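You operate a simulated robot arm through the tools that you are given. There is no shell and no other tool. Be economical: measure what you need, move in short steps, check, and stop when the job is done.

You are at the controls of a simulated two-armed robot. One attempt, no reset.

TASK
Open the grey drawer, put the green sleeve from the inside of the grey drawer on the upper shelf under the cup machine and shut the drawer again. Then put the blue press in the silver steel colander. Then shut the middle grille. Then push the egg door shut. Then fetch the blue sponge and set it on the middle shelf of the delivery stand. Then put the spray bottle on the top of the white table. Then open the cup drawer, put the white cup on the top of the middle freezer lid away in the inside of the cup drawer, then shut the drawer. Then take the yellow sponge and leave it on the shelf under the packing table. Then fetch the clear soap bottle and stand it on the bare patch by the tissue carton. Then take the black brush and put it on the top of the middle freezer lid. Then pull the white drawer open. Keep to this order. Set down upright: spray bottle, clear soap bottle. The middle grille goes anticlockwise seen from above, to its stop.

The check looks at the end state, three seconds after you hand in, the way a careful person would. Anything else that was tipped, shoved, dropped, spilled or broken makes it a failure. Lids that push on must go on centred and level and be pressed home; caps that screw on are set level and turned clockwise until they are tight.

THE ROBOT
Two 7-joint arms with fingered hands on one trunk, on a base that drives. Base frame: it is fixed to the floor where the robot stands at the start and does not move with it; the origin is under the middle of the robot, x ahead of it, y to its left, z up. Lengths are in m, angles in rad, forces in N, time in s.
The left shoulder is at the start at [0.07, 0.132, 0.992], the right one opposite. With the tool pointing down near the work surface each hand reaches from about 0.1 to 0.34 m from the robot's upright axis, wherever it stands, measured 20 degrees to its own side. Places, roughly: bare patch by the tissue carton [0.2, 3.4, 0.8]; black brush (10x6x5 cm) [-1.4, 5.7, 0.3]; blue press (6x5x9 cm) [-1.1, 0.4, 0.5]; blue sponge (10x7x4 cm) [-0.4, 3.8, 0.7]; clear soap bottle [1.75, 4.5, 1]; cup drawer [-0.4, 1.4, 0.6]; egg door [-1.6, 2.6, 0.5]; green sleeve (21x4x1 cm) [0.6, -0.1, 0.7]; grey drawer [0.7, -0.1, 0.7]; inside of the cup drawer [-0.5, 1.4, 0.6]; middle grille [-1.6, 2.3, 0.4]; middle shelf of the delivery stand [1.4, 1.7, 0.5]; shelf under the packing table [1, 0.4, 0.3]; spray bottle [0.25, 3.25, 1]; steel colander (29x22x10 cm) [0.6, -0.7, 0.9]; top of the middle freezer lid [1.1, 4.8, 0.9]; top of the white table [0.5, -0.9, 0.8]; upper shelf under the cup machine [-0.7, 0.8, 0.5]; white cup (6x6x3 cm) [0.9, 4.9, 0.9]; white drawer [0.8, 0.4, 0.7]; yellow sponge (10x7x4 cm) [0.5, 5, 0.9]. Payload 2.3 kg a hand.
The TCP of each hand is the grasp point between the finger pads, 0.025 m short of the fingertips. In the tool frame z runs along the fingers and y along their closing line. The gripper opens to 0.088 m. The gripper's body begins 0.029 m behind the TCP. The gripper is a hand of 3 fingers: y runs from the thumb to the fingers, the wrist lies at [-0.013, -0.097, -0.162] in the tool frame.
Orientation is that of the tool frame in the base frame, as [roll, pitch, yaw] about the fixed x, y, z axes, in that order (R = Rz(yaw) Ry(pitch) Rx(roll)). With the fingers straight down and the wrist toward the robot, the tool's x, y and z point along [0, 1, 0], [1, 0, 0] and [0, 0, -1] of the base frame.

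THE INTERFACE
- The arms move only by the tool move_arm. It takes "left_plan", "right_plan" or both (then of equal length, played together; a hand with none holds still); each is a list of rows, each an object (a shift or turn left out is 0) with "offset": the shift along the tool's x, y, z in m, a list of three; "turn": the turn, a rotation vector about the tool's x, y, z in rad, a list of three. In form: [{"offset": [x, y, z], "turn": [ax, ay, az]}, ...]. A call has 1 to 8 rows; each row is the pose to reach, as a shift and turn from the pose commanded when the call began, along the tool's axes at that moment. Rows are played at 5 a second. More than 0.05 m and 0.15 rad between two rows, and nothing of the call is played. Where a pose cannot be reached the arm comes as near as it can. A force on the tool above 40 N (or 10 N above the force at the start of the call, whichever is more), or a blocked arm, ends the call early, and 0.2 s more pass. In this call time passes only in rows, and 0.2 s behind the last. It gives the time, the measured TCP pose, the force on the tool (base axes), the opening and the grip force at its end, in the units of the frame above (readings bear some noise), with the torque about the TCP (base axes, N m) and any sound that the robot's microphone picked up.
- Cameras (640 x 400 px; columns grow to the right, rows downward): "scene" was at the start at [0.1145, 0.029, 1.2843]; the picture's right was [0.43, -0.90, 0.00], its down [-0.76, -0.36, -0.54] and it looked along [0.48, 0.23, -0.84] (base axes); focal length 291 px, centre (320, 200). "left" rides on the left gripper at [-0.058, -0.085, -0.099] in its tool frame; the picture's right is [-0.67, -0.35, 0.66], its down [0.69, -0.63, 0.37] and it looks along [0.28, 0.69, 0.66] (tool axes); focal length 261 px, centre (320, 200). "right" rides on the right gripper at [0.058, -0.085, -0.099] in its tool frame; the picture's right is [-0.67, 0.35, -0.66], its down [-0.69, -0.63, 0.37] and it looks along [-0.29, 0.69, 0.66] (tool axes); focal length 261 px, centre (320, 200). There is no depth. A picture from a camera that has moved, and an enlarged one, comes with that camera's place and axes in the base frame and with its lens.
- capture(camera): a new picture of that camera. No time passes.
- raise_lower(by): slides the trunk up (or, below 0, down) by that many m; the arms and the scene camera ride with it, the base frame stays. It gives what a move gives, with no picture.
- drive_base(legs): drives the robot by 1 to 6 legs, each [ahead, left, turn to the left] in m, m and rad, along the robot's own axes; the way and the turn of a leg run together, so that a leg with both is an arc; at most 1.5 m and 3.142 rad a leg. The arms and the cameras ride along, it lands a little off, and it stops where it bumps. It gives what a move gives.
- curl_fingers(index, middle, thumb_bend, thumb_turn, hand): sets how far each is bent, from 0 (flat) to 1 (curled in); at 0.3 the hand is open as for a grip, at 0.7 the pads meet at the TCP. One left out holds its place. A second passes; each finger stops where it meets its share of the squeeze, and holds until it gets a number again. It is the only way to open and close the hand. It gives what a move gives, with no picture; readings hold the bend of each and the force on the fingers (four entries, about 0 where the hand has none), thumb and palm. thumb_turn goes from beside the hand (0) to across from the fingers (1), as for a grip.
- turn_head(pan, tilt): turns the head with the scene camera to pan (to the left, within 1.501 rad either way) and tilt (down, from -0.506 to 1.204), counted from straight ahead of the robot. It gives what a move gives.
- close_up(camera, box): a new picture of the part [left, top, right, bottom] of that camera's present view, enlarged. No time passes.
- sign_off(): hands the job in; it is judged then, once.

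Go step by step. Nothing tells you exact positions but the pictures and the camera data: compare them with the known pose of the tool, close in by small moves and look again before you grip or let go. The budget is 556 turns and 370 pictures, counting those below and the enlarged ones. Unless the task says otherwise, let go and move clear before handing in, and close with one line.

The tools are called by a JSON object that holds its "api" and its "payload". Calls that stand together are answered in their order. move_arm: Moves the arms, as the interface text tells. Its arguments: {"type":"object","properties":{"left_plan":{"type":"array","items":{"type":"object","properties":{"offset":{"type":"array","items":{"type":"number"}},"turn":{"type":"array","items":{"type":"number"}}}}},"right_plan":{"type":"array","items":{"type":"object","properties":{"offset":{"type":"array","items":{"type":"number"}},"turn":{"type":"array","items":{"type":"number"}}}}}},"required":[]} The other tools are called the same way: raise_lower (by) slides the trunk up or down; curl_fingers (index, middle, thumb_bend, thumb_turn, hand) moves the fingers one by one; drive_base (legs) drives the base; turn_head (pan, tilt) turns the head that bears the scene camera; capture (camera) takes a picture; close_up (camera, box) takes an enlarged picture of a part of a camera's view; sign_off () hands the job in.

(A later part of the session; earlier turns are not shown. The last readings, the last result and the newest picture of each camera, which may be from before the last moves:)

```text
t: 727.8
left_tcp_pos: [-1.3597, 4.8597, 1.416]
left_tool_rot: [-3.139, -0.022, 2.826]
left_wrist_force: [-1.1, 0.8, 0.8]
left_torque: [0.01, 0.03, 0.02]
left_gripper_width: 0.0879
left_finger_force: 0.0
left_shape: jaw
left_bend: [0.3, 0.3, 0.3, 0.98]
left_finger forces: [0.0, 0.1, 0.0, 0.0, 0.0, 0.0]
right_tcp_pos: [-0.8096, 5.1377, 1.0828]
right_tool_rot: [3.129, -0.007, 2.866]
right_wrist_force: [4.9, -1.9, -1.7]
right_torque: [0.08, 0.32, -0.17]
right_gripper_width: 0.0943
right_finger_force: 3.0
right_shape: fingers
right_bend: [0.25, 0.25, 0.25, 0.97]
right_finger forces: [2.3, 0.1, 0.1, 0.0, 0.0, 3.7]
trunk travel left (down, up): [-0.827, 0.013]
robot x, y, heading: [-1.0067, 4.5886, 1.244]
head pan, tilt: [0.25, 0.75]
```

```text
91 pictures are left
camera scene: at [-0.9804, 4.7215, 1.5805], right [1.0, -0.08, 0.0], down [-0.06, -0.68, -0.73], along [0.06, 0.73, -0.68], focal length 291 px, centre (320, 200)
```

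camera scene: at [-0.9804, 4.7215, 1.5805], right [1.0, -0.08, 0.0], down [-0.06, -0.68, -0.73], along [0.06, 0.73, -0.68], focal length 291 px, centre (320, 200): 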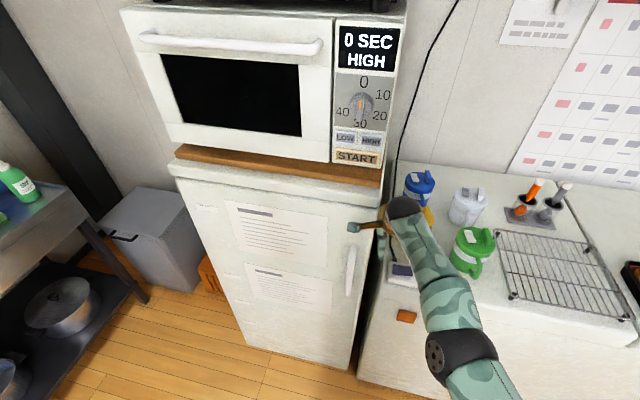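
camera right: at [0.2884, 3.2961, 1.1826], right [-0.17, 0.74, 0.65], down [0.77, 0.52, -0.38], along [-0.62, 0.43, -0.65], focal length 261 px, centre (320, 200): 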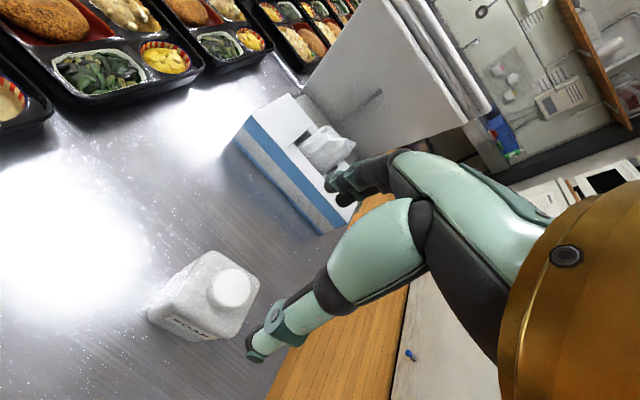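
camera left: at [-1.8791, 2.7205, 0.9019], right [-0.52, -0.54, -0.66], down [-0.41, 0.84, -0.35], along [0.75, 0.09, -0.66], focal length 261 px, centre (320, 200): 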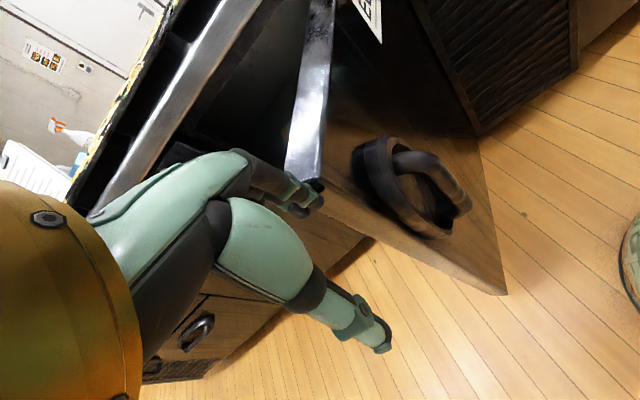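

{"api": "drive_base", "payload": {"legs": [[0, -0.03, 0], [-0.22, 0, 0], [0, 0.75, 0]]}}

{"api": "turn_head", "payload": {"pan": 0.1, "tilt": 0.75}}

{"api": "capture", "payload": {"camera": "scene"}}

```text
t: 733.6
left_tcp_pos: [-2.1257, 4.8954, 1.4159]
left_tool_rot: [-3.14, -0.021, 2.818]
left_wrist_force: [0.8, -0.7, -1.0]
left_torque: [-0.01, 0.0, -0.02]
left_gripper_width: 0.0875
left_finger_force: 0.1
left_shape: jaw
left_bend: [0.3, 0.3, 0.3, 0.98]
left_finger forces: [0.0, 0.0, 0.0, 0.0, 0.1, 0.0]
right_tcp_pos: [-1.5733, 5.169, 1.0831]
right_tool_rot: [3.129, -0.004, 2.857]
right_wrist_force: [-0.3, -0.5, 0.0]
right_torque: [0.03, -0.05, 0.02]
right_gripper_width: 0.0943
right_finger_force: 0.0
right_shape: fingers
right_bend: [0.25, 0.25, 0.25, 0.97]
right_finger forces: [0.0, 0.1, 0.1, 0.0, 0.1, 0.0]
trunk travel left (down, up): [-0.827, 0.013]
robot x, y, heading: [-1.7742, 4.6237, 1.235]
head pan, tilt: [0.25, 0.75]
```

```text
t: 734.3
left_tcp_pos: [-2.1267, 4.8971, 1.4144]
left_tool_rot: [-3.141, -0.023, 2.819]
left_wrist_force: [-0.4, -0.4, 0.4]
left_torque: [0.02, -0.01, -0.01]
left_gripper_width: 0.0879
left_finger_force: 0.1
left_shape: jaw
left_bend: [0.3, 0.3, 0.3, 0.98]
left_finger forces: [0.1, 0.0, 0.0, 0.0, 0.0, 0.0]
right_tcp_pos: [-1.5753, 5.1687, 1.0821]
right_tool_rot: [3.129, -0.002, 2.859]
right_wrist_force: [-0.2, 0.4, -0.7]
right_torque: [0.0, -0.01, 0.03]
right_gripper_width: 0.0942
right_finger_force: 0.0
right_shape: fingers
right_bend: [0.25, 0.25, 0.25, 0.97]
right_finger forces: [0.0, 0.0, 0.0, 0.0, 0.0, 0.1]
trunk travel left (down, up): [-0.827, 0.013]
robot x, y, heading: [-1.7703, 4.6247, 1.237]
head pan, tilt: [0.099, 0.75]
```

```text
90 pictures are left
camera scene: at [-1.7373, 4.7534, 1.5805], right [0.97, -0.23, 0.0], down [-0.16, -0.66, -0.73], along [0.17, 0.71, -0.68], focal length 291 px, centre (320, 200)
```

scene: 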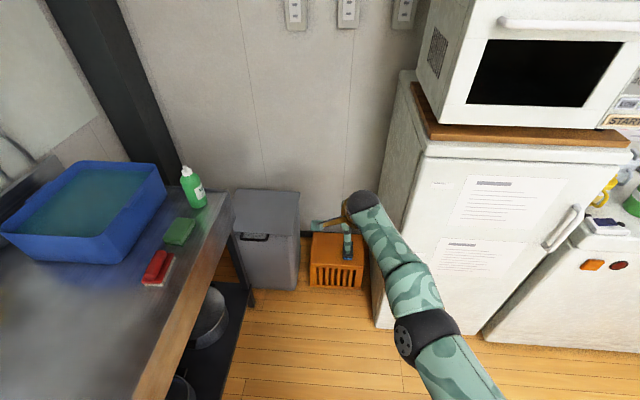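

{"api": "close_up", "payload": {"camera": "scene", "box": [280, 190, 400, 310]}}

{"api": "capture", "payload": {"camera": "right"}}

```text
3.33 times, centred on (340, 250) of scene
camera zoom: at [-1.7373, 4.7534, 1.5805], right [0.97, -0.23, 0.0], down [-0.16, -0.66, -0.73], along [0.17, 0.71, -0.68], focal length 970 px, centre (253, 33)
```

zoom: 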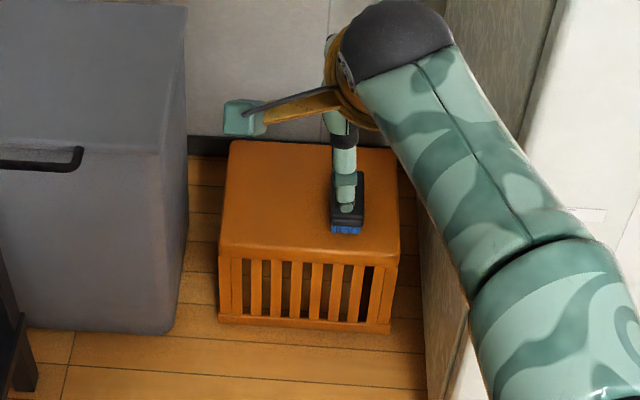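

```text
88 pictures are left
camera right: at [-1.6553, 5.1024, 1.182], right [0.74, 0.14, 0.66], down [0.48, -0.79, -0.38], along [0.47, 0.59, -0.65], focal length 261 px, centre (320, 200)
```

right: 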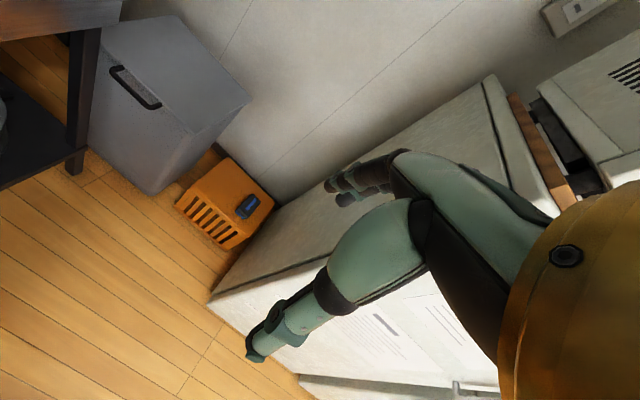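

{"api": "move_arm", "payload": {"left_plan": [{"offset": [-0.03, 0.035, 0]}, {"offset": [-0.06, 0.07, 0]}, {"offset": [-0.09, 0.105, 0]}, {"offset": [-0.12, 0.14, 0]}, {"offset": [-0.16, 0.165, 0]}, {"offset": [-0.2, 0.185, 0]}, {"offset": [-0.23, 0.2, 0]}]}}

{"api": "move_arm", "payload": {"right_plan": [{"turn": [0, 0, 0.14]}, {"turn": [0, 0, 0.28]}, {"turn": [0, 0, 0.42]}, {"turn": [0, 0, 0.56]}, {"turn": [0, 0, 0.7]}, {"turn": [0, 0, 0.84]}]}}

{"api": "move_arm", "payload": {"right_plan": [{"turn": [0, 0, 0.14]}, {"turn": [0, 0, 0.28]}, {"turn": [0, 0, 0.42]}, {"turn": [0, 0, 0.56]}, {"turn": [0, 0, 0.7]}]}}

{"api": "capture", "payload": {"camera": "scene"}}

```text
t: 735.9
left_tcp_pos: [-1.8508, 5.0627, 1.4436]
left_tool_rot: [3.135, -0.025, 2.826]
left_wrist_force: [1.1, -0.2, -0.5]
left_torque: [-0.06, 0.08, 0.0]
left_gripper_width: 0.0879
left_finger_force: 0.0
left_shape: jaw
left_bend: [0.3, 0.3, 0.3, 0.98]
left_finger forces: [0.0, 0.1, 0.0, 0.1, 0.0, 0.0]
left hand out of reach, approached as far as the arm can: row 5, 6, 7
right_tcp_pos: [-1.5745, 5.17, 1.0832]
right_tool_rot: [3.131, -0.004, 2.857]
right_wrist_force: [1.0, -1.5, 0.3]
right_torque: [0.01, 0.04, 0.02]
right_gripper_width: 0.0943
right_finger_force: 0.0
right_shape: fingers
right_bend: [0.25, 0.25, 0.25, 0.97]
right_finger forces: [0.1, 0.0, 0.1, 0.0, 0.0, 0.1]
trunk travel left (down, up): [-0.827, 0.013]
robot x, y, heading: [-1.7722, 4.6244, 1.232]
head pan, tilt: [0.099, 0.75]
```

```text
t: 737.3
left_tcp_pos: [-1.85, 5.0618, 1.4432]
left_tool_rot: [3.135, -0.025, 2.825]
left_wrist_force: [-0.3, -0.3, 0.9]
left_torque: [-0.01, 0.04, 0.03]
left_gripper_width: 0.0881
left_finger_force: 0.1
left_shape: jaw
left_bend: [0.3, 0.3, 0.3, 0.98]
left_finger forces: [0.1, 0.1, 0.1, 0.0, 0.0, 0.0]
right_tcp_pos: [-1.5571, 5.1124, 1.0861]
right_tool_rot: [3.136, -0.013, 2.032]
right_wrist_force: [0.6, -0.8, 1.1]
right_torque: [0.02, -0.03, -0.02]
right_gripper_width: 0.0941
right_finger_force: 0.1
right_shape: fingers
right_bend: [0.25, 0.25, 0.25, 0.97]
right_finger forces: [0.1, 0.0, 0.0, 0.0, 0.0, 0.0]
right hand out of reach, approached as far as the arm can: row 2, 3, 4, 5, 6
trunk travel left (down, up): [-0.827, 0.013]
robot x, y, heading: [-1.7761, 4.6303, 1.232]
head pan, tilt: [0.099, 0.75]
```

```text
t: 738.5
left_tcp_pos: [-1.852, 5.0612, 1.4424]
left_tool_rot: [3.134, -0.027, 2.827]
left_wrist_force: [-0.5, -0.4, 0.5]
left_torque: [0.0, -0.02, 0.03]
left_gripper_width: 0.088
left_finger_force: 0.1
left_shape: jaw
left_bend: [0.3, 0.3, 0.3, 0.98]
left_finger forces: [0.0, 0.0, 0.1, 0.0, 0.0, 0.0]
right_tcp_pos: [-1.5535, 5.0557, 1.0833]
right_tool_rot: [-3.14, -0.014, 1.314]
right_wrist_force: [0.2, 0.2, -0.5]
right_torque: [-0.01, 0.0, 0.01]
right_gripper_width: 0.0943
right_finger_force: 0.0
right_shape: fingers
right_bend: [0.25, 0.25, 0.25, 0.98]
right_finger forces: [0.1, 0.0, 0.0, 0.0, 0.0, 0.1]
right hand out of reach, approached as far as the arm can: row 2, 3, 4, 5
trunk travel left (down, up): [-0.827, 0.013]
robot x, y, heading: [-1.7778, 4.6257, 1.234]
head pan, tilt: [0.099, 0.75]
```

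```text
87 pictures are left
camera scene: at [-1.7387, 4.7534, 1.5806], right [0.97, -0.23, 0.0], down [-0.16, -0.66, -0.73], along [0.17, 0.71, -0.68], focal length 291 px, centre (320, 200)
```

scene: 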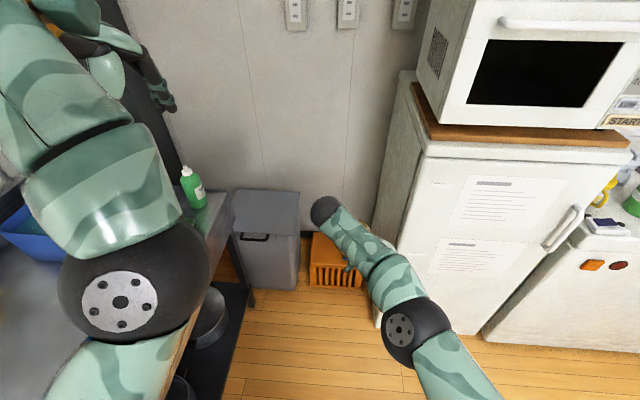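

{"api": "move_arm", "payload": {"right_plan": [{"turn": [0, 0.14, 0]}, {"turn": [0, 0.28, 0]}, {"turn": [0, 0.42, 0]}, {"turn": [0, 0.56, 0]}, {"turn": [0, 0.7, 0]}], "left_plan": [{"offset": [0, 0, -0.04]}, {"offset": [0, -0.01, -0.08]}, {"offset": [0, -0.02, -0.12]}, {"offset": [0, -0.03, -0.16]}, {"offset": [0, -0.04, -0.2]}]}}

{"api": "raise_lower", "payload": {"by": -0.4}}

{"api": "capture", "payload": {"camera": "scene"}}

{"api": "capture", "payload": {"camera": "right"}}

```text
t: 739.7
left_tcp_pos: [-1.8673, 5.0119, 1.5123]
left_tool_rot: [-3.141, -0.021, 2.819]
left_wrist_force: [-0.1, 0.2, 0.4]
left_torque: [0.02, 0.01, 0.02]
left_gripper_width: 0.0879
left_finger_force: 0.0
left_shape: jaw
left_bend: [0.3, 0.3, 0.3, 0.98]
left_finger forces: [0.0, 0.0, 0.0, 0.0, 0.1, 0.0]
left hand out of reach, approached as far as the arm can: row 2, 3, 4, 5
right_tcp_pos: [-1.5455, 5.094, 1.0981]
right_tool_rot: [-3.139, -0.64, 1.315]
right_wrist_force: [-0.6, -0.1, -0.9]
right_torque: [-0.01, 0.01, 0.0]
right_gripper_width: 0.0943
right_finger_force: 0.0
right_shape: fingers
right_bend: [0.25, 0.25, 0.25, 0.98]
right_finger forces: [0.0, 0.0, 0.0, 0.0, 0.0, 0.0]
right hand out of reach, approached as far as the arm can: row 4, 5
trunk travel left (down, up): [-0.827, 0.013]
robot x, y, heading: [-1.7752, 4.6248, 1.234]
head pan, tilt: [0.099, 0.75]
```

```text
t: 743.6
left_tcp_pos: [-1.8663, 5.0131, 1.1117]
left_tool_rot: [3.14, -0.021, 2.819]
left_wrist_force: [-0.2, -0.9, -0.6]
left_torque: [0.04, -0.02, 0.01]
left_gripper_width: 0.088
left_finger_force: 0.0
left_shape: jaw
left_bend: [0.3, 0.3, 0.3, 0.98]
left_finger forces: [0.0, 0.0, 0.1, 0.0, 0.1, 0.0]
right_tcp_pos: [-1.5474, 5.0942, 0.6982]
right_tool_rot: [-3.137, -0.639, 1.314]
right_wrist_force: [-0.6, 0.1, 0.5]
right_torque: [0.02, -0.01, 0.03]
right_gripper_width: 0.0943
right_finger_force: 0.2
right_shape: fingers
right_bend: [0.25, 0.25, 0.25, 0.98]
right_finger forces: [0.0, 0.1, 0.0, 0.0, 0.0, 0.0]
trunk travel left (down, up): [-0.427, 0.413]
robot x, y, heading: [-1.7762, 4.6265, 1.233]
head pan, tilt: [0.099, 0.75]
```

```text
86 pictures are left
camera scene: at [-1.7375, 4.7533, 1.1805], right [0.97, -0.24, 0.0], down [-0.16, -0.66, -0.73], along [0.17, 0.71, -0.68], focal length 291 px, centre (320, 200)
```

scene: 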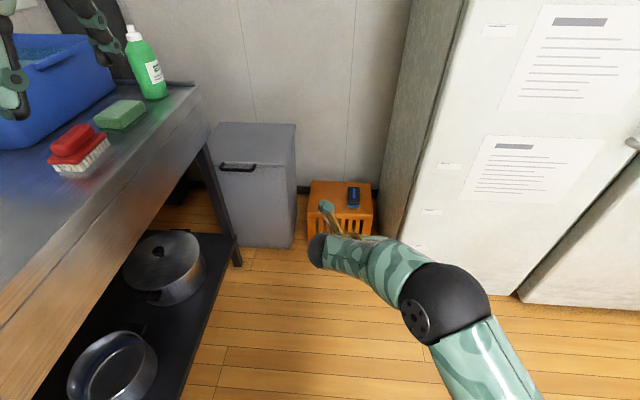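

```text
85 pictures are left
camera right: at [-1.6335, 5.1025, 0.8128], right [0.1, -0.99, 0.13], down [-0.69, -0.16, -0.7], along [0.71, -0.01, -0.7], focal length 261 px, centre (320, 200)
```

right: 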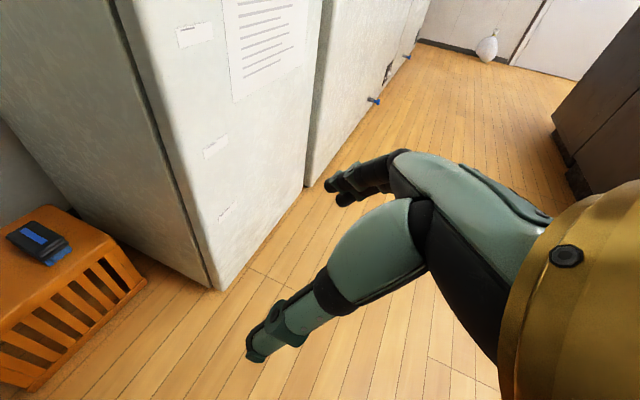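

{"api": "raise_lower", "payload": {"by": -0.29}}

{"api": "drive_base", "payload": {"legs": [[0.42, 0, 0.02]]}}

{"api": "capture", "payload": {"camera": "scene"}}

{"api": "capture", "payload": {"camera": "right"}}

```text
t: 746.5
left_tcp_pos: [-1.8669, 5.0131, 0.822]
left_tool_rot: [3.141, -0.022, 2.82]
left_wrist_force: [0.2, 0.7, 0.8]
left_torque: [-0.02, 0.0, 0.02]
left_gripper_width: 0.088
left_finger_force: 0.0
left_shape: jaw
left_bend: [0.3, 0.3, 0.3, 0.98]
left_finger forces: [0.0, 0.0, 0.0, 0.0, 0.0, 0.1]
right_tcp_pos: [-1.5455, 5.0931, 0.4078]
right_tool_rot: [-3.137, -0.639, 1.312]
right_wrist_force: [0.2, 0.2, -0.2]
right_torque: [-0.02, 0.02, -0.01]
right_gripper_width: 0.0941
right_finger_force: 0.1
right_shape: fingers
right_bend: [0.25, 0.25, 0.25, 0.98]
right_finger forces: [0.0, 0.0, 0.0, 0.1, 0.0, 0.0]
trunk travel left (down, up): [-0.137, 0.703]
robot x, y, heading: [-1.778, 4.6249, 1.238]
head pan, tilt: [0.099, 0.75]
```

```text
t: 749.0
left_tcp_pos: [-1.7427, 5.4039, 0.8215]
left_tool_rot: [3.142, -0.022, 2.84]
left_wrist_force: [0.5, -0.6, -0.2]
left_torque: [0.03, 0.0, 0.02]
left_gripper_width: 0.0879
left_finger_force: 0.0
left_shape: jaw
left_bend: [0.3, 0.3, 0.3, 0.98]
left_finger forces: [0.0, 0.1, 0.0, 0.0, 0.0, 0.0]
right_tcp_pos: [-1.4247, 5.4922, 0.4079]
right_tool_rot: [-3.138, -0.64, 1.336]
right_wrist_force: [-0.2, -0.4, 0.4]
right_torque: [-0.03, 0.03, -0.02]
right_gripper_width: 0.0944
right_finger_force: 0.1
right_shape: fingers
right_bend: [0.25, 0.25, 0.25, 0.98]
right_finger forces: [0.1, 0.1, 0.0, 0.0, 0.0, 0.0]
trunk travel left (down, up): [-0.137, 0.703]
robot x, y, heading: [-1.6417, 5.0174, 1.249]
head pan, tilt: [0.099, 0.75]
```

```text
84 pictures are left
camera scene: at [-1.6073, 5.1478, 0.8905], right [0.98, -0.21, 0.0], down [-0.15, -0.67, -0.73], along [0.16, 0.71, -0.68], focal length 291 px, centre (320, 200)
```

scene: 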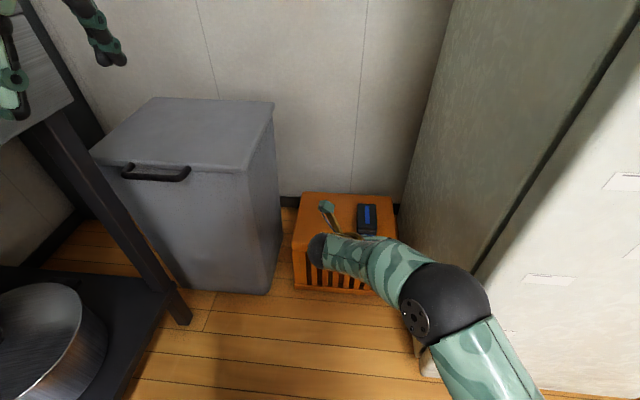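

```text
83 pictures are left
camera right: at [-1.511, 5.4992, 0.5227], right [0.13, -0.98, 0.13], down [-0.69, -0.18, -0.7], along [0.71, 0.0, -0.7], focal length 261 px, centre (320, 200)
```

right: 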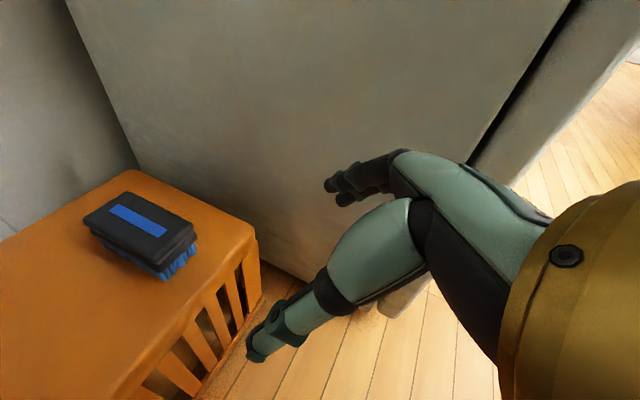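

{"api": "drive_base", "payload": {"legs": [[0.0, 0.03, 0], [0.1, 0, 0]]}}

{"api": "capture", "payload": {"camera": "right"}}

{"api": "capture", "payload": {"camera": "scene"}}

```text
t: 750.6
left_tcp_pos: [-1.7381, 5.5102, 0.8226]
left_tool_rot: [-3.141, -0.02, 2.838]
left_wrist_force: [-0.6, 0.3, 0.2]
left_torque: [0.02, 0.0, 0.0]
left_gripper_width: 0.0883
left_finger_force: 0.0
left_shape: jaw
left_bend: [0.3, 0.3, 0.3, 0.98]
left_finger forces: [0.0, 0.1, 0.0, 0.1, 0.1, 0.0]
right_tcp_pos: [-1.419, 5.5974, 0.4077]
right_tool_rot: [-3.14, -0.637, 1.335]
right_wrist_force: [-0.1, 0.2, 0.0]
right_torque: [0.02, 0.01, -0.01]
right_gripper_width: 0.0943
right_finger_force: 0.0
right_shape: fingers
right_bend: [0.25, 0.25, 0.25, 0.98]
right_finger forces: [0.0, 0.1, 0.1, 0.0, 0.0, 0.1]
trunk travel left (down, up): [-0.137, 0.703]
robot x, y, heading: [-1.6376, 5.1228, 1.253]
head pan, tilt: [0.099, 0.75]
```

```text
82 pictures are left
camera right: at [-1.5066, 5.604, 0.5226], right [0.12, -0.98, 0.13], down [-0.69, -0.18, -0.7], along [0.71, 0.0, -0.7], focal length 261 px, centre (320, 200)
```

right: 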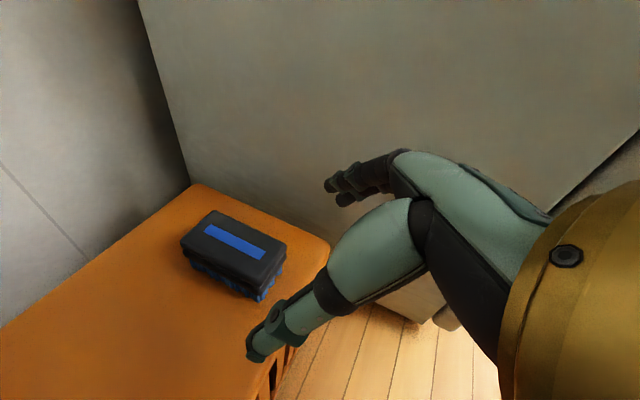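

```text
81 pictures are left
camera scene: at [-1.6037, 5.253, 0.8905], right [0.98, -0.22, 0.0], down [-0.15, -0.67, -0.73], along [0.16, 0.71, -0.68], focal length 291 px, centre (320, 200)
```

scene: 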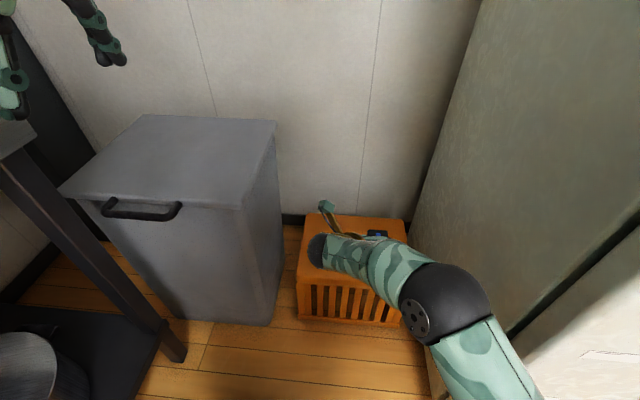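

{"api": "move_arm", "payload": {"right_plan": [{"offset": [0.02, 0.006, 0.015], "turn": [-0.025, 0, 0.034]}, {"offset": [0.048, 0.012, 0.036], "turn": [-0.051, 0, 0.068]}]}}

{"api": "capture", "payload": {"camera": "right"}}

```text
t: 751.2
left_tcp_pos: [-1.7384, 5.5089, 0.8219]
left_tool_rot: [-3.141, -0.019, 2.836]
left_wrist_force: [0.0, 0.2, 0.9]
left_torque: [0.01, 0.02, 0.03]
left_gripper_width: 0.0881
left_finger_force: 0.1
left_shape: jaw
left_bend: [0.3, 0.3, 0.3, 0.98]
left_finger forces: [0.0, 0.1, 0.0, 0.0, 0.0, 0.0]
right_tcp_pos: [-1.4011, 5.6316, 0.4103]
right_tool_rot: [-3.138, -0.638, 1.278]
right_wrist_force: [-0.1, -0.3, -0.1]
right_torque: [0.01, 0.03, 0.0]
right_gripper_width: 0.0942
right_finger_force: 0.0
right_shape: fingers
right_bend: [0.25, 0.25, 0.25, 0.98]
right_finger forces: [0.0, 0.0, 0.0, 0.0, 0.0, 0.1]
right hand out of reach, approached as far as the arm can: row 2
trunk travel left (down, up): [-0.137, 0.703]
robot x, y, heading: [-1.6383, 5.1256, 1.252]
head pan, tilt: [0.099, 0.75]
```

```text
80 pictures are left
camera right: at [-1.4888, 5.6432, 0.5247], right [0.07, -0.99, 0.13], down [-0.7, -0.14, -0.7], along [0.71, -0.04, -0.7], focal length 261 px, centre (320, 200)
```

right: 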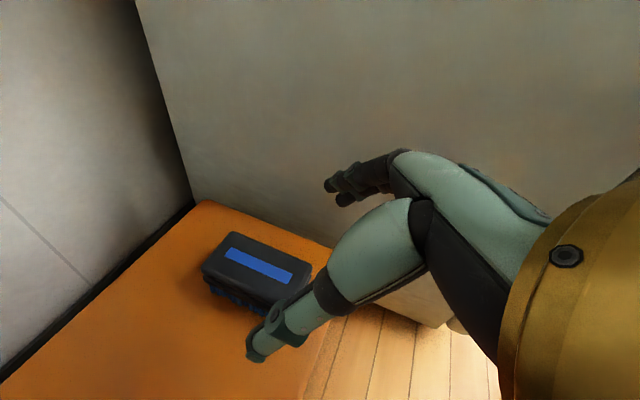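

{"api": "drive_base", "payload": {"legs": [[0.035, -0.006, 0]]}}

{"api": "raise_lower", "payload": {"by": -0.05}}

{"api": "capture", "payload": {"camera": "right"}}

```text
t: 752.1
left_tcp_pos: [-1.7214, 5.5415, 0.8214]
left_tool_rot: [3.14, -0.021, 2.837]
left_wrist_force: [-0.3, 0.2, 0.5]
left_torque: [0.02, 0.02, 0.0]
left_gripper_width: 0.0879
left_finger_force: 0.2
left_shape: jaw
left_bend: [0.3, 0.3, 0.3, 0.98]
left_finger forces: [0.0, 0.0, 0.0, 0.0, 0.0, 0.1]
right_tcp_pos: [-1.3863, 5.6617, 0.4098]
right_tool_rot: [-3.139, -0.636, 1.279]
right_wrist_force: [-0.2, -1.1, 0.4]
right_torque: [-0.02, 0.0, -0.02]
right_gripper_width: 0.0945
right_finger_force: 0.1
right_shape: fingers
right_bend: [0.25, 0.25, 0.25, 0.98]
right_finger forces: [0.1, 0.0, 0.0, 0.0, 0.0, 0.0]
trunk travel left (down, up): [-0.137, 0.703]
robot x, y, heading: [-1.6216, 5.1532, 1.251]
head pan, tilt: [0.099, 0.75]
```

```text
t: 753.0
left_tcp_pos: [-1.7218, 5.5401, 0.7723]
left_tool_rot: [-3.141, -0.02, 2.838]
left_wrist_force: [0.2, -0.9, 0.2]
left_torque: [0.01, 0.01, -0.03]
left_gripper_width: 0.0877
left_finger_force: 0.0
left_shape: jaw
left_bend: [0.3, 0.3, 0.3, 0.98]
left_finger forces: [0.1, 0.0, 0.0, 0.0, 0.0, 0.1]
right_tcp_pos: [-1.3862, 5.6631, 0.3582]
right_tool_rot: [-3.138, -0.638, 1.277]
right_wrist_force: [0.1, -1.3, 0.1]
right_torque: [0.01, 0.01, 0.0]
right_gripper_width: 0.0945
right_finger_force: 0.1
right_shape: fingers
right_bend: [0.25, 0.25, 0.25, 0.98]
right_finger forces: [0.0, 0.0, 0.0, 0.0, 0.0, 0.1]
trunk travel left (down, up): [-0.087, 0.753]
robot x, y, heading: [-1.6236, 5.1567, 1.258]
head pan, tilt: [0.099, 0.75]
```

```text
79 pictures are left
camera right: at [-1.4725, 5.6743, 0.4749], right [0.07, -0.99, 0.13], down [-0.7, -0.14, -0.7], along [0.71, -0.04, -0.7], focal length 261 px, centre (320, 200)
```

right: 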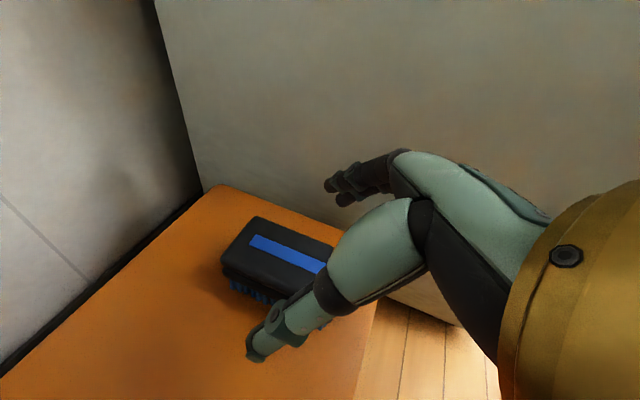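

{"api": "raise_lower", "payload": {"by": -0.03}}

{"api": "capture", "payload": {"camera": "right"}}

```text
t: 753.8
left_tcp_pos: [-1.7207, 5.5404, 0.7421]
left_tool_rot: [3.139, -0.023, 2.838]
left_wrist_force: [-0.2, -0.7, 0.3]
left_torque: [0.0, -0.03, 0.01]
left_gripper_width: 0.0878
left_finger_force: 0.2
left_shape: jaw
left_bend: [0.3, 0.3, 0.3, 0.98]
left_finger forces: [0.0, 0.1, 0.1, 0.0, 0.0, 0.0]
right_tcp_pos: [-1.3865, 5.6634, 0.3292]
right_tool_rot: [-3.14, -0.639, 1.278]
right_wrist_force: [0.1, -0.4, -0.8]
right_torque: [0.0, 0.02, 0.04]
right_gripper_width: 0.0946
right_finger_force: 0.0
right_shape: fingers
right_bend: [0.25, 0.25, 0.25, 0.98]
right_finger forces: [0.0, 0.0, 0.1, 0.0, 0.0, 0.1]
trunk travel left (down, up): [-0.057, 0.783]
robot x, y, heading: [-1.6221, 5.1551, 1.251]
head pan, tilt: [0.099, 0.75]
```

```text
78 pictures are left
camera right: at [-1.4725, 5.6743, 0.4449], right [0.07, -0.99, 0.13], down [-0.7, -0.14, -0.7], along [0.71, -0.04, -0.7], focal length 261 px, centre (320, 200)
```

right: 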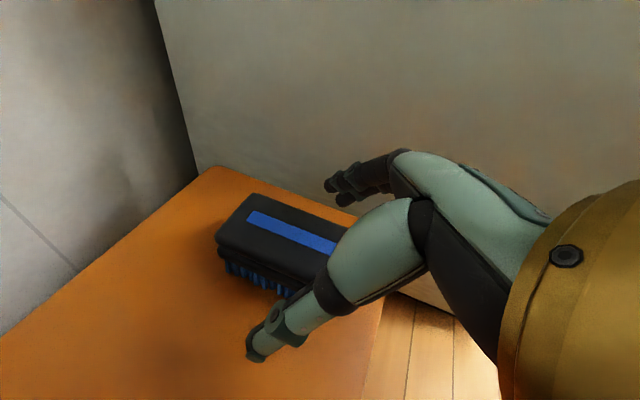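

{"api": "raise_lower", "payload": {"by": -0.014}}

{"api": "curl_fingers", "payload": {"hand": "right", "index": 0.5, "middle": 0.5, "thumb_bend": 0.5}}

{"api": "capture", "payload": {"camera": "right"}}

```text
t: 754.4
left_tcp_pos: [-1.7206, 5.5406, 0.7288]
left_tool_rot: [-3.141, -0.02, 2.838]
left_wrist_force: [-0.2, 0.6, 1.1]
left_torque: [0.02, -0.02, 0.02]
left_gripper_width: 0.0877
left_finger_force: 0.0
left_shape: jaw
left_bend: [0.3, 0.3, 0.3, 0.98]
left_finger forces: [0.1, 0.0, 0.0, 0.1, 0.0, 0.0]
right_tcp_pos: [-1.3853, 5.6627, 0.3147]
right_tool_rot: [-3.141, -0.638, 1.279]
right_wrist_force: [-0.2, 0.5, -0.6]
right_torque: [0.02, 0.0, 0.05]
right_gripper_width: 0.0942
right_finger_force: 0.0
right_shape: fingers
right_bend: [0.25, 0.25, 0.25, 0.98]
right_finger forces: [0.0, 0.1, 0.0, 0.0, 0.0, 0.0]
trunk travel left (down, up): [-0.043, 0.797]
robot x, y, heading: [-1.6255, 5.1604, 1.251]
head pan, tilt: [0.099, 0.75]
```

```text
t: 755.4
left_tcp_pos: [-1.7213, 5.5406, 0.7284]
left_tool_rot: [3.139, -0.021, 2.838]
left_wrist_force: [-0.1, 0.1, -0.4]
left_torque: [0.0, 0.01, 0.02]
left_gripper_width: 0.088
left_finger_force: 0.0
left_shape: jaw
left_bend: [0.3, 0.3, 0.3, 0.98]
left_finger forces: [0.0, 0.0, 0.1, 0.1, 0.0, 0.0]
right_tcp_pos: [-1.3865, 5.6637, 0.3155]
right_tool_rot: [-3.141, -0.636, 1.278]
right_wrist_force: [-0.1, -0.4, 0.3]
right_torque: [0.03, 0.0, -0.01]
right_gripper_width: 0.042
right_finger_force: 0.0
right_shape: fingers
right_bend: [0.5, 0.5, 0.5, 0.98]
right_finger forces: [0.1, 0.1, 0.1, 0.0, 0.0, 0.0]
trunk travel left (down, up): [-0.043, 0.797]
robot x, y, heading: [-1.6208, 5.1545, 1.252]
head pan, tilt: [0.099, 0.75]
```

```text
77 pictures are left
camera right: at [-1.4725, 5.6744, 0.4309], right [0.07, -0.99, 0.13], down [-0.7, -0.14, -0.7], along [0.71, -0.04, -0.7], focal length 261 px, centre (320, 200)
```

right: 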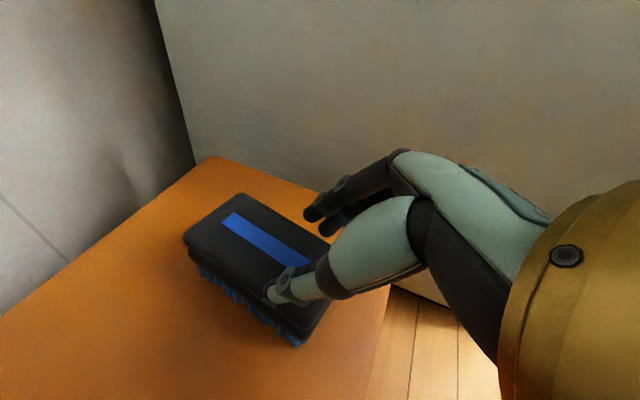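

{"api": "curl_fingers", "payload": {"hand": "right", "index": 0.25, "middle": 0.25, "thumb_bend": 0.25}}

{"api": "drive_base", "payload": {"legs": [[0.035, 0.008, 0]]}}

{"api": "raise_lower", "payload": {"by": -0.02}}

{"api": "capture", "payload": {"camera": "right"}}

```text
t: 756.4
left_tcp_pos: [-1.7204, 5.541, 0.7279]
left_tool_rot: [3.142, -0.023, 2.837]
left_wrist_force: [0.6, -0.2, -0.1]
left_torque: [0.0, -0.01, 0.0]
left_gripper_width: 0.0876
left_finger_force: 0.1
left_shape: jaw
left_bend: [0.3, 0.3, 0.3, 0.98]
left_finger forces: [0.1, 0.1, 0.0, 0.1, 0.0, 0.1]
right_tcp_pos: [-1.3862, 5.6622, 0.3166]
right_tool_rot: [-3.14, -0.636, 1.278]
right_wrist_force: [0.3, -0.3, -0.3]
right_torque: [-0.05, -0.02, 0.01]
right_gripper_width: 0.0939
right_finger_force: 0.1
right_shape: fingers
right_bend: [0.25, 0.25, 0.25, 0.98]
right_finger forces: [0.1, 0.1, 0.0, 0.0, 0.0, 0.1]
trunk travel left (down, up): [-0.043, 0.797]
robot x, y, heading: [-1.6228, 5.1563, 1.251]
head pan, tilt: [0.099, 0.75]
```

```text
t: 757.2
left_tcp_pos: [-1.718, 5.5771, 0.7286]
left_tool_rot: [3.141, -0.02, 2.837]
left_wrist_force: [0.2, -0.5, -0.3]
left_torque: [-0.01, -0.01, -0.02]
left_gripper_width: 0.0882
left_finger_force: 0.1
left_shape: jaw
left_bend: [0.3, 0.3, 0.3, 0.98]
left_finger forces: [0.0, 0.1, 0.1, 0.0, 0.0, 0.0]
right_tcp_pos: [-1.3829, 5.6989, 0.3154]
right_tool_rot: [-3.139, -0.636, 1.277]
right_wrist_force: [0.8, 0.5, 0.0]
right_torque: [0.05, -0.02, -0.06]
right_gripper_width: 0.094
right_finger_force: 0.1
right_shape: fingers
right_bend: [0.25, 0.25, 0.25, 0.98]
right_finger forces: [0.0, 0.0, 0.1, 0.1, 0.0, 0.0]
trunk travel left (down, up): [-0.043, 0.797]
robot x, y, heading: [-1.6176, 5.1905, 1.255]
head pan, tilt: [0.099, 0.75]
```

```text
t: 757.9
left_tcp_pos: [-1.7185, 5.5772, 0.708]
left_tool_rot: [3.141, -0.02, 2.84]
left_wrist_force: [-0.4, 0.4, -0.2]
left_torque: [-0.02, -0.03, -0.01]
left_gripper_width: 0.0881
left_finger_force: 0.2
left_shape: jaw
left_bend: [0.3, 0.3, 0.3, 0.98]
left_finger forces: [0.0, 0.0, 0.0, 0.1, 0.0, 0.0]
right_tcp_pos: [-1.383, 5.6986, 0.2967]
right_tool_rot: [-3.14, -0.638, 1.279]
right_wrist_force: [-0.5, 0.1, 0.0]
right_torque: [0.0, 0.02, -0.02]
right_gripper_width: 0.0942
right_finger_force: 0.1
right_shape: fingers
right_bend: [0.25, 0.25, 0.25, 0.98]
right_finger forces: [0.1, 0.1, 0.0, 0.0, 0.1, 0.0]
trunk travel left (down, up): [-0.023, 0.817]
robot x, y, heading: [-1.6164, 5.1924, 1.253]
head pan, tilt: [0.099, 0.75]
```

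```text
76 pictures are left
camera right: at [-1.4692, 5.7106, 0.4109], right [0.07, -0.99, 0.13], down [-0.7, -0.14, -0.7], along [0.71, -0.04, -0.7], focal length 261 px, centre (320, 200)
```

right: 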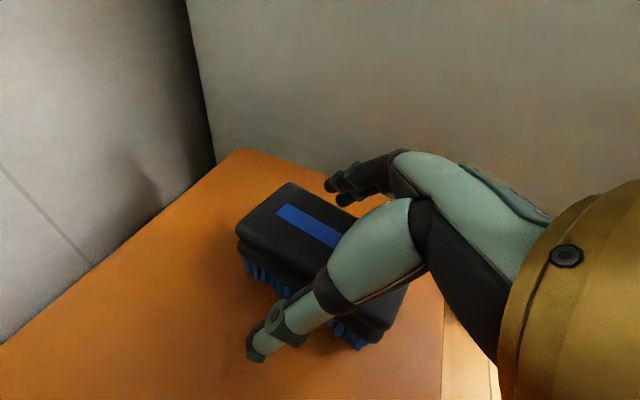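

{"api": "raise_lower", "payload": {"by": -0.016}}

{"api": "curl_fingers", "payload": {"hand": "right", "index": 0.52, "middle": 0.52, "thumb_bend": 0.52}}

{"api": "capture", "payload": {"camera": "right"}}

```text
t: 758.5
left_tcp_pos: [-1.7172, 5.577, 0.693]
left_tool_rot: [-3.141, -0.02, 2.838]
left_wrist_force: [-0.9, 0.3, 0.4]
left_torque: [0.03, 0.0, 0.02]
left_gripper_width: 0.088
left_finger_force: 0.1
left_shape: jaw
left_bend: [0.3, 0.3, 0.3, 0.98]
left_finger forces: [0.0, 0.0, 0.0, 0.1, 0.0, 0.0]
right_tcp_pos: [-1.3838, 5.6979, 0.2793]
right_tool_rot: [-3.138, -0.639, 1.277]
right_wrist_force: [-1.5, 0.0, -0.1]
right_torque: [0.02, 0.0, 0.02]
right_gripper_width: 0.094
right_finger_force: 0.1
right_shape: fingers
right_bend: [0.25, 0.25, 0.25, 0.98]
right_finger forces: [0.0, 0.0, 0.0, 0.1, 0.0, 0.1]
trunk travel left (down, up): [-0.007, 0.833]
robot x, y, heading: [-1.617, 5.194, 1.25]
head pan, tilt: [0.099, 0.75]
```

```text
t: 759.5
left_tcp_pos: [-1.7184, 5.576, 0.6931]
left_tool_rot: [-3.141, -0.021, 2.836]
left_wrist_force: [0.9, -0.7, -0.5]
left_torque: [-0.02, -0.01, -0.04]
left_gripper_width: 0.088
left_finger_force: 0.0
left_shape: jaw
left_bend: [0.3, 0.3, 0.3, 0.98]
left_finger forces: [0.0, 0.1, 0.0, 0.0, 0.0, 0.0]
right_tcp_pos: [-1.3831, 5.699, 0.2809]
right_tool_rot: [-3.138, -0.638, 1.277]
right_wrist_force: [0.1, -0.3, 1.9]
right_torque: [-0.03, -0.05, -0.01]
right_gripper_width: 0.0561
right_finger_force: 12.3
right_shape: fingers
right_bend: [0.43, 0.47, 0.47, 0.97]
right_finger forces: [8.4, 4.0, 0.0, 0.1, 12.1, 0.1]
trunk travel left (down, up): [-0.007, 0.833]
robot x, y, heading: [-1.6192, 5.1909, 1.253]
head pan, tilt: [0.099, 0.75]
```

```text
75 pictures are left
camera right: at [-1.4692, 5.7105, 0.3952], right [0.07, -0.99, 0.13], down [-0.7, -0.14, -0.7], along [0.71, -0.04, -0.7], focal length 261 px, centre (320, 200)
```

right: 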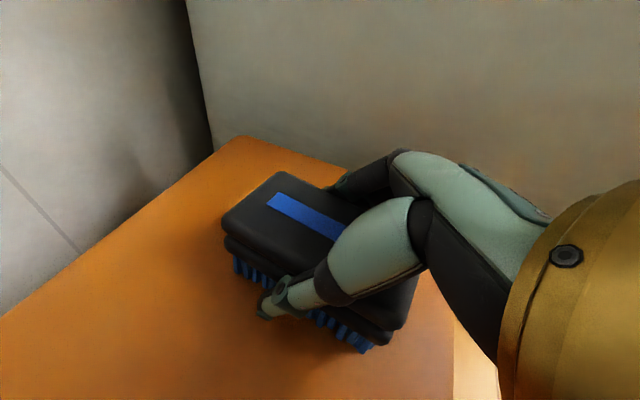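

Solid grip on the brush. Tighten, lift, back out.

{"api": "curl_fingers", "payload": {"hand": "right", "index": 0.62, "middle": 0.65, "thumb_bend": 0.63}}

{"api": "raise_lower", "payload": {"by": 0.12}}

{"api": "drive_base", "payload": {"legs": [[-0.6, 0, 0]]}}

{"api": "capture", "payload": {"camera": "right"}}

```text
t: 760.5
left_tcp_pos: [-1.7184, 5.5765, 0.6935]
left_tool_rot: [3.139, -0.022, 2.838]
left_wrist_force: [-0.4, 0.5, -0.1]
left_torque: [-0.04, 0.01, -0.01]
left_gripper_width: 0.088
left_finger_force: 0.0
left_shape: jaw
left_bend: [0.3, 0.3, 0.3, 0.98]
left_finger forces: [0.0, 0.1, 0.0, 0.0, 0.0, 0.0]
right_tcp_pos: [-1.3832, 5.6994, 0.2809]
right_tool_rot: [-3.14, -0.639, 1.279]
right_wrist_force: [1.8, -0.4, 4.4]
right_torque: [-0.07, -0.17, -0.03]
right_gripper_width: 0.051
right_finger_force: 26.0
right_shape: fingers
right_bend: [0.44, 0.51, 0.54, 0.96]
right_finger forces: [16.4, 9.5, 0.0, 0.0, 24.7, 0.0]
trunk travel left (down, up): [-0.007, 0.833]
robot x, y, heading: [-1.6227, 5.1929, 1.257]
head pan, tilt: [0.099, 0.75]
```

```text
t: 762.0
left_tcp_pos: [-1.7191, 5.5776, 0.8124]
left_tool_rot: [-3.141, -0.022, 2.838]
left_wrist_force: [-0.7, -0.8, 0.8]
left_torque: [-0.01, -0.03, 0.03]
left_gripper_width: 0.0881
left_finger_force: 0.0
left_shape: jaw
left_bend: [0.3, 0.3, 0.3, 0.98]
left_finger forces: [0.0, 0.1, 0.1, 0.1, 0.0, 0.0]
right_tcp_pos: [-1.3825, 5.699, 0.3998]
right_tool_rot: [-3.14, -0.637, 1.278]
right_wrist_force: [-0.2, -0.1, 0.6]
right_torque: [0.0, -0.01, 0.03]
right_gripper_width: 0.0511
right_finger_force: 25.3
right_shape: fingers
right_bend: [0.44, 0.52, 0.54, 0.96]
right_finger forces: [16.4, 8.9, 0.0, 0.0, 25.3, 0.1]
trunk travel left (down, up): [-0.127, 0.713]
robot x, y, heading: [-1.6203, 5.1918, 1.257]
head pan, tilt: [0.099, 0.75]
```

```text
t: 765.5
left_tcp_pos: [-1.9055, 5.004, 0.8121]
left_tool_rot: [-3.14, -0.021, 2.837]
left_wrist_force: [-0.2, 0.1, 0.8]
left_torque: [-0.02, -0.01, -0.01]
left_gripper_width: 0.088
left_finger_force: 0.1
left_shape: jaw
left_bend: [0.3, 0.3, 0.3, 0.98]
left_finger forces: [0.0, 0.0, 0.0, 0.0, 0.1, 0.0]
right_tcp_pos: [-1.5708, 5.1245, 0.4002]
right_tool_rot: [-3.139, -0.636, 1.279]
right_wrist_force: [0.6, 0.2, -0.2]
right_torque: [-0.03, -0.04, 0.03]
right_gripper_width: 0.0509
right_finger_force: 25.4
right_shape: fingers
right_bend: [0.44, 0.52, 0.54, 0.96]
right_finger forces: [16.3, 8.9, 0.0, 0.0, 25.1, 0.0]
trunk travel left (down, up): [-0.127, 0.713]
robot x, y, heading: [-1.8061, 4.6218, 1.252]
head pan, tilt: [0.099, 0.75]
```

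```text
74 pictures are left
camera right: at [-1.6571, 5.1372, 0.5148], right [0.07, -0.99, 0.13], down [-0.7, -0.14, -0.7], along [0.71, -0.04, -0.7], focal length 261 px, centre (320, 200)
```

right: 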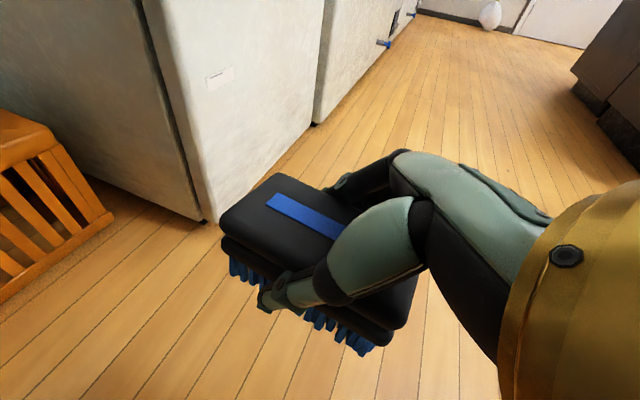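

{"api": "raise_lower", "payload": {"by": 0.4}}

{"api": "raise_lower", "payload": {"by": 0.27}}

{"api": "drive_base", "payload": {"legs": [[0.12, 0, 0], [0, -1.3, 0], [0, -1.27, 0]]}}

{"api": "turn_head", "payload": {"pan": -0.1, "tilt": 0.65}}

{"api": "capture", "payload": {"camera": "scene"}}

```text
t: 769.3
left_tcp_pos: [-1.906, 5.0043, 1.2119]
left_tool_rot: [3.141, -0.021, 2.84]
left_wrist_force: [-0.5, 0.1, 0.0]
left_torque: [-0.01, -0.01, 0.03]
left_gripper_width: 0.0881
left_finger_force: 0.1
left_shape: jaw
left_bend: [0.3, 0.3, 0.3, 0.98]
left_finger forces: [0.0, 0.1, 0.0, 0.0, 0.1, 0.1]
right_tcp_pos: [-1.5718, 5.1257, 0.799]
right_tool_rot: [-3.139, -0.635, 1.277]
right_wrist_force: [-0.3, -0.9, -0.7]
right_torque: [0.01, -0.04, 0.03]
right_gripper_width: 0.0508
right_finger_force: 24.7
right_shape: fingers
right_bend: [0.44, 0.52, 0.54, 0.96]
right_finger forces: [16.3, 8.9, 0.0, 0.1, 25.1, 0.0]
trunk travel left (down, up): [-0.527, 0.313]
robot x, y, heading: [-1.8047, 4.6193, 1.25]
head pan, tilt: [0.099, 0.75]
```

```text
t: 772.0
left_tcp_pos: [-1.9074, 5.0036, 1.4819]
left_tool_rot: [-3.14, -0.02, 2.836]
left_wrist_force: [0.6, 0.5, -1.0]
left_torque: [0.0, 0.02, 0.0]
left_gripper_width: 0.0877
left_finger_force: 0.1
left_shape: jaw
left_bend: [0.3, 0.3, 0.3, 0.98]
left_finger forces: [0.1, 0.0, 0.0, 0.0, 0.0, 0.1]
right_tcp_pos: [-1.5704, 5.1257, 1.0686]
right_tool_rot: [-3.141, -0.638, 1.28]
right_wrist_force: [-0.2, -0.3, -0.3]
right_torque: [0.03, -0.03, -0.04]
right_gripper_width: 0.0512
right_finger_force: 24.9
right_shape: fingers
right_bend: [0.44, 0.52, 0.54, 0.96]
right_finger forces: [16.3, 8.9, 0.0, 0.0, 25.2, 0.0]
trunk travel left (down, up): [-0.797, 0.043]
robot x, y, heading: [-1.8085, 4.6176, 1.254]
head pan, tilt: [0.099, 0.75]
```

```text
t: 785.3
left_tcp_pos: [0.5432, 4.431, 1.483]
left_tool_rot: [3.141, -0.02, 2.922]
left_wrist_force: [0.2, -0.4, 0.6]
left_torque: [0.01, 0.02, -0.02]
left_gripper_width: 0.0879
left_finger_force: 0.1
left_shape: jaw
left_bend: [0.3, 0.3, 0.3, 0.98]
left_finger forces: [0.0, 0.0, 0.0, 0.0, 0.1, 0.0]
right_tcp_pos: [0.8679, 4.5816, 1.0713]
right_tool_rot: [-3.14, -0.638, 1.361]
right_wrist_force: [0.0, 1.3, 0.0]
right_torque: [-0.02, 0.01, 0.04]
right_gripper_width: 0.051
right_finger_force: 25.2
right_shape: fingers
right_bend: [0.45, 0.52, 0.54, 0.96]
right_finger forces: [16.3, 8.8, 0.2, 0.0, 25.1, 0.0]
trunk travel left (down, up): [-0.797, 0.043]
robot x, y, heading: [0.6758, 4.058, 1.337]
head pan, tilt: [0.099, 0.75]
```

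```text
t: 786.0
left_tcp_pos: [0.5437, 4.431, 1.4821]
left_tool_rot: [3.141, -0.021, 2.923]
left_wrist_force: [0.1, 0.5, 0.3]
left_torque: [0.0, -0.01, 0.0]
left_gripper_width: 0.0879
left_finger_force: 0.0
left_shape: jaw
left_bend: [0.3, 0.3, 0.3, 0.98]
left_finger forces: [0.0, 0.1, 0.0, 0.1, 0.0, 0.0]
right_tcp_pos: [0.8677, 4.5816, 1.0681]
right_tool_rot: [-3.14, -0.636, 1.361]
right_wrist_force: [0.7, -1.0, -0.9]
right_torque: [0.02, -0.01, 0.03]
right_gripper_width: 0.051
right_finger_force: 25.3
right_shape: fingers
right_bend: [0.45, 0.52, 0.54, 0.96]
right_finger forces: [16.3, 8.8, 0.1, 0.0, 25.1, 0.0]
trunk travel left (down, up): [-0.797, 0.043]
robot x, y, heading: [0.674, 4.0572, 1.337]
head pan, tilt: [-0.099, 0.649]
```

```text
73 pictures are left
camera scene: at [0.7165, 4.1863, 1.5591], right [0.95, -0.33, 0.0], down [-0.2, -0.57, -0.8], along [0.26, 0.75, -0.61], focal length 291 px, centre (320, 200)
```

scene: 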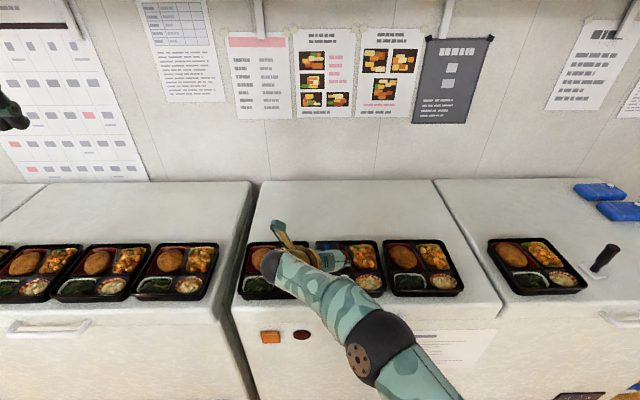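

{"api": "drive_base", "payload": {"legs": [[0, 0, -0.085], [0.31, -0.02, 0]]}}

{"api": "capture", "payload": {"camera": "scene"}}

{"api": "capture", "payload": {"camera": "right"}}

```text
t: 788.6
left_tcp_pos: [0.6914, 4.7274, 1.4839]
left_tool_rot: [3.141, -0.021, 2.838]
left_wrist_force: [0.2, -0.5, -0.2]
left_torque: [-0.01, -0.04, -0.02]
left_gripper_width: 0.0884
left_finger_force: 0.0
left_shape: jaw
left_bend: [0.3, 0.3, 0.3, 0.98]
left_finger forces: [0.1, 0.1, 0.0, 0.0, 0.0, 0.0]
right_tcp_pos: [1.0272, 4.8498, 1.0702]
right_tool_rot: [-3.14, -0.64, 1.277]
right_wrist_force: [-0.1, 0.0, 0.0]
right_torque: [0.01, -0.01, 0.01]
right_gripper_width: 0.0508
right_finger_force: 25.2
right_shape: fingers
right_bend: [0.45, 0.52, 0.54, 0.96]
right_finger forces: [16.3, 8.8, 0.0, 0.0, 25.0, 0.1]
trunk travel left (down, up): [-0.797, 0.043]
robot x, y, heading: [0.7905, 4.3456, 1.252]
head pan, tilt: [-0.099, 0.649]
```

```text
72 pictures are left
camera scene: at [0.8428, 4.4685, 1.5594], right [0.91, -0.41, 0.0], down [-0.24, -0.55, -0.8], along [0.32, 0.73, -0.6], focal length 291 px, centre (320, 200)
```

scene: 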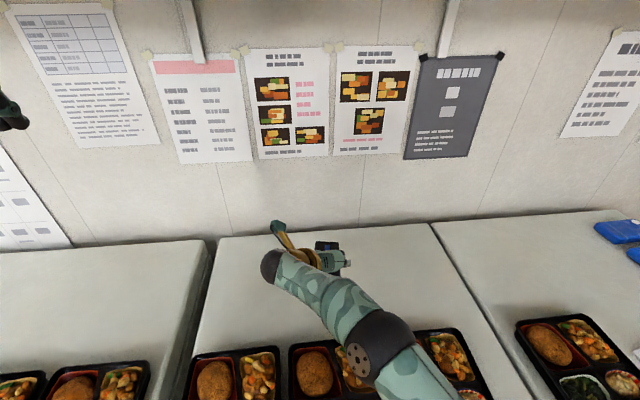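

```text
71 pictures are left
camera right: at [0.9409, 4.8612, 1.186], right [0.07, -0.99, 0.12], down [-0.7, -0.14, -0.7], along [0.71, -0.04, -0.7], focal length 261 px, centre (320, 200)
```

right: 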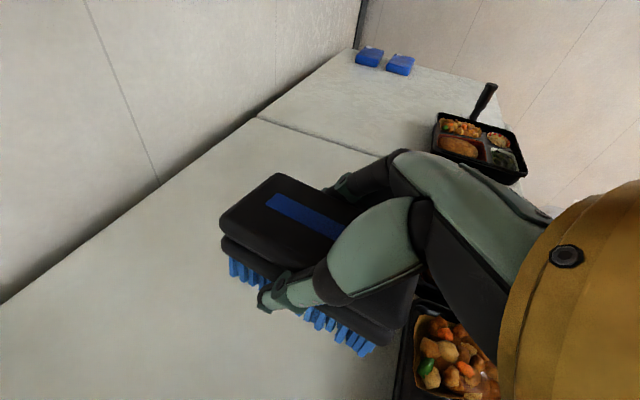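

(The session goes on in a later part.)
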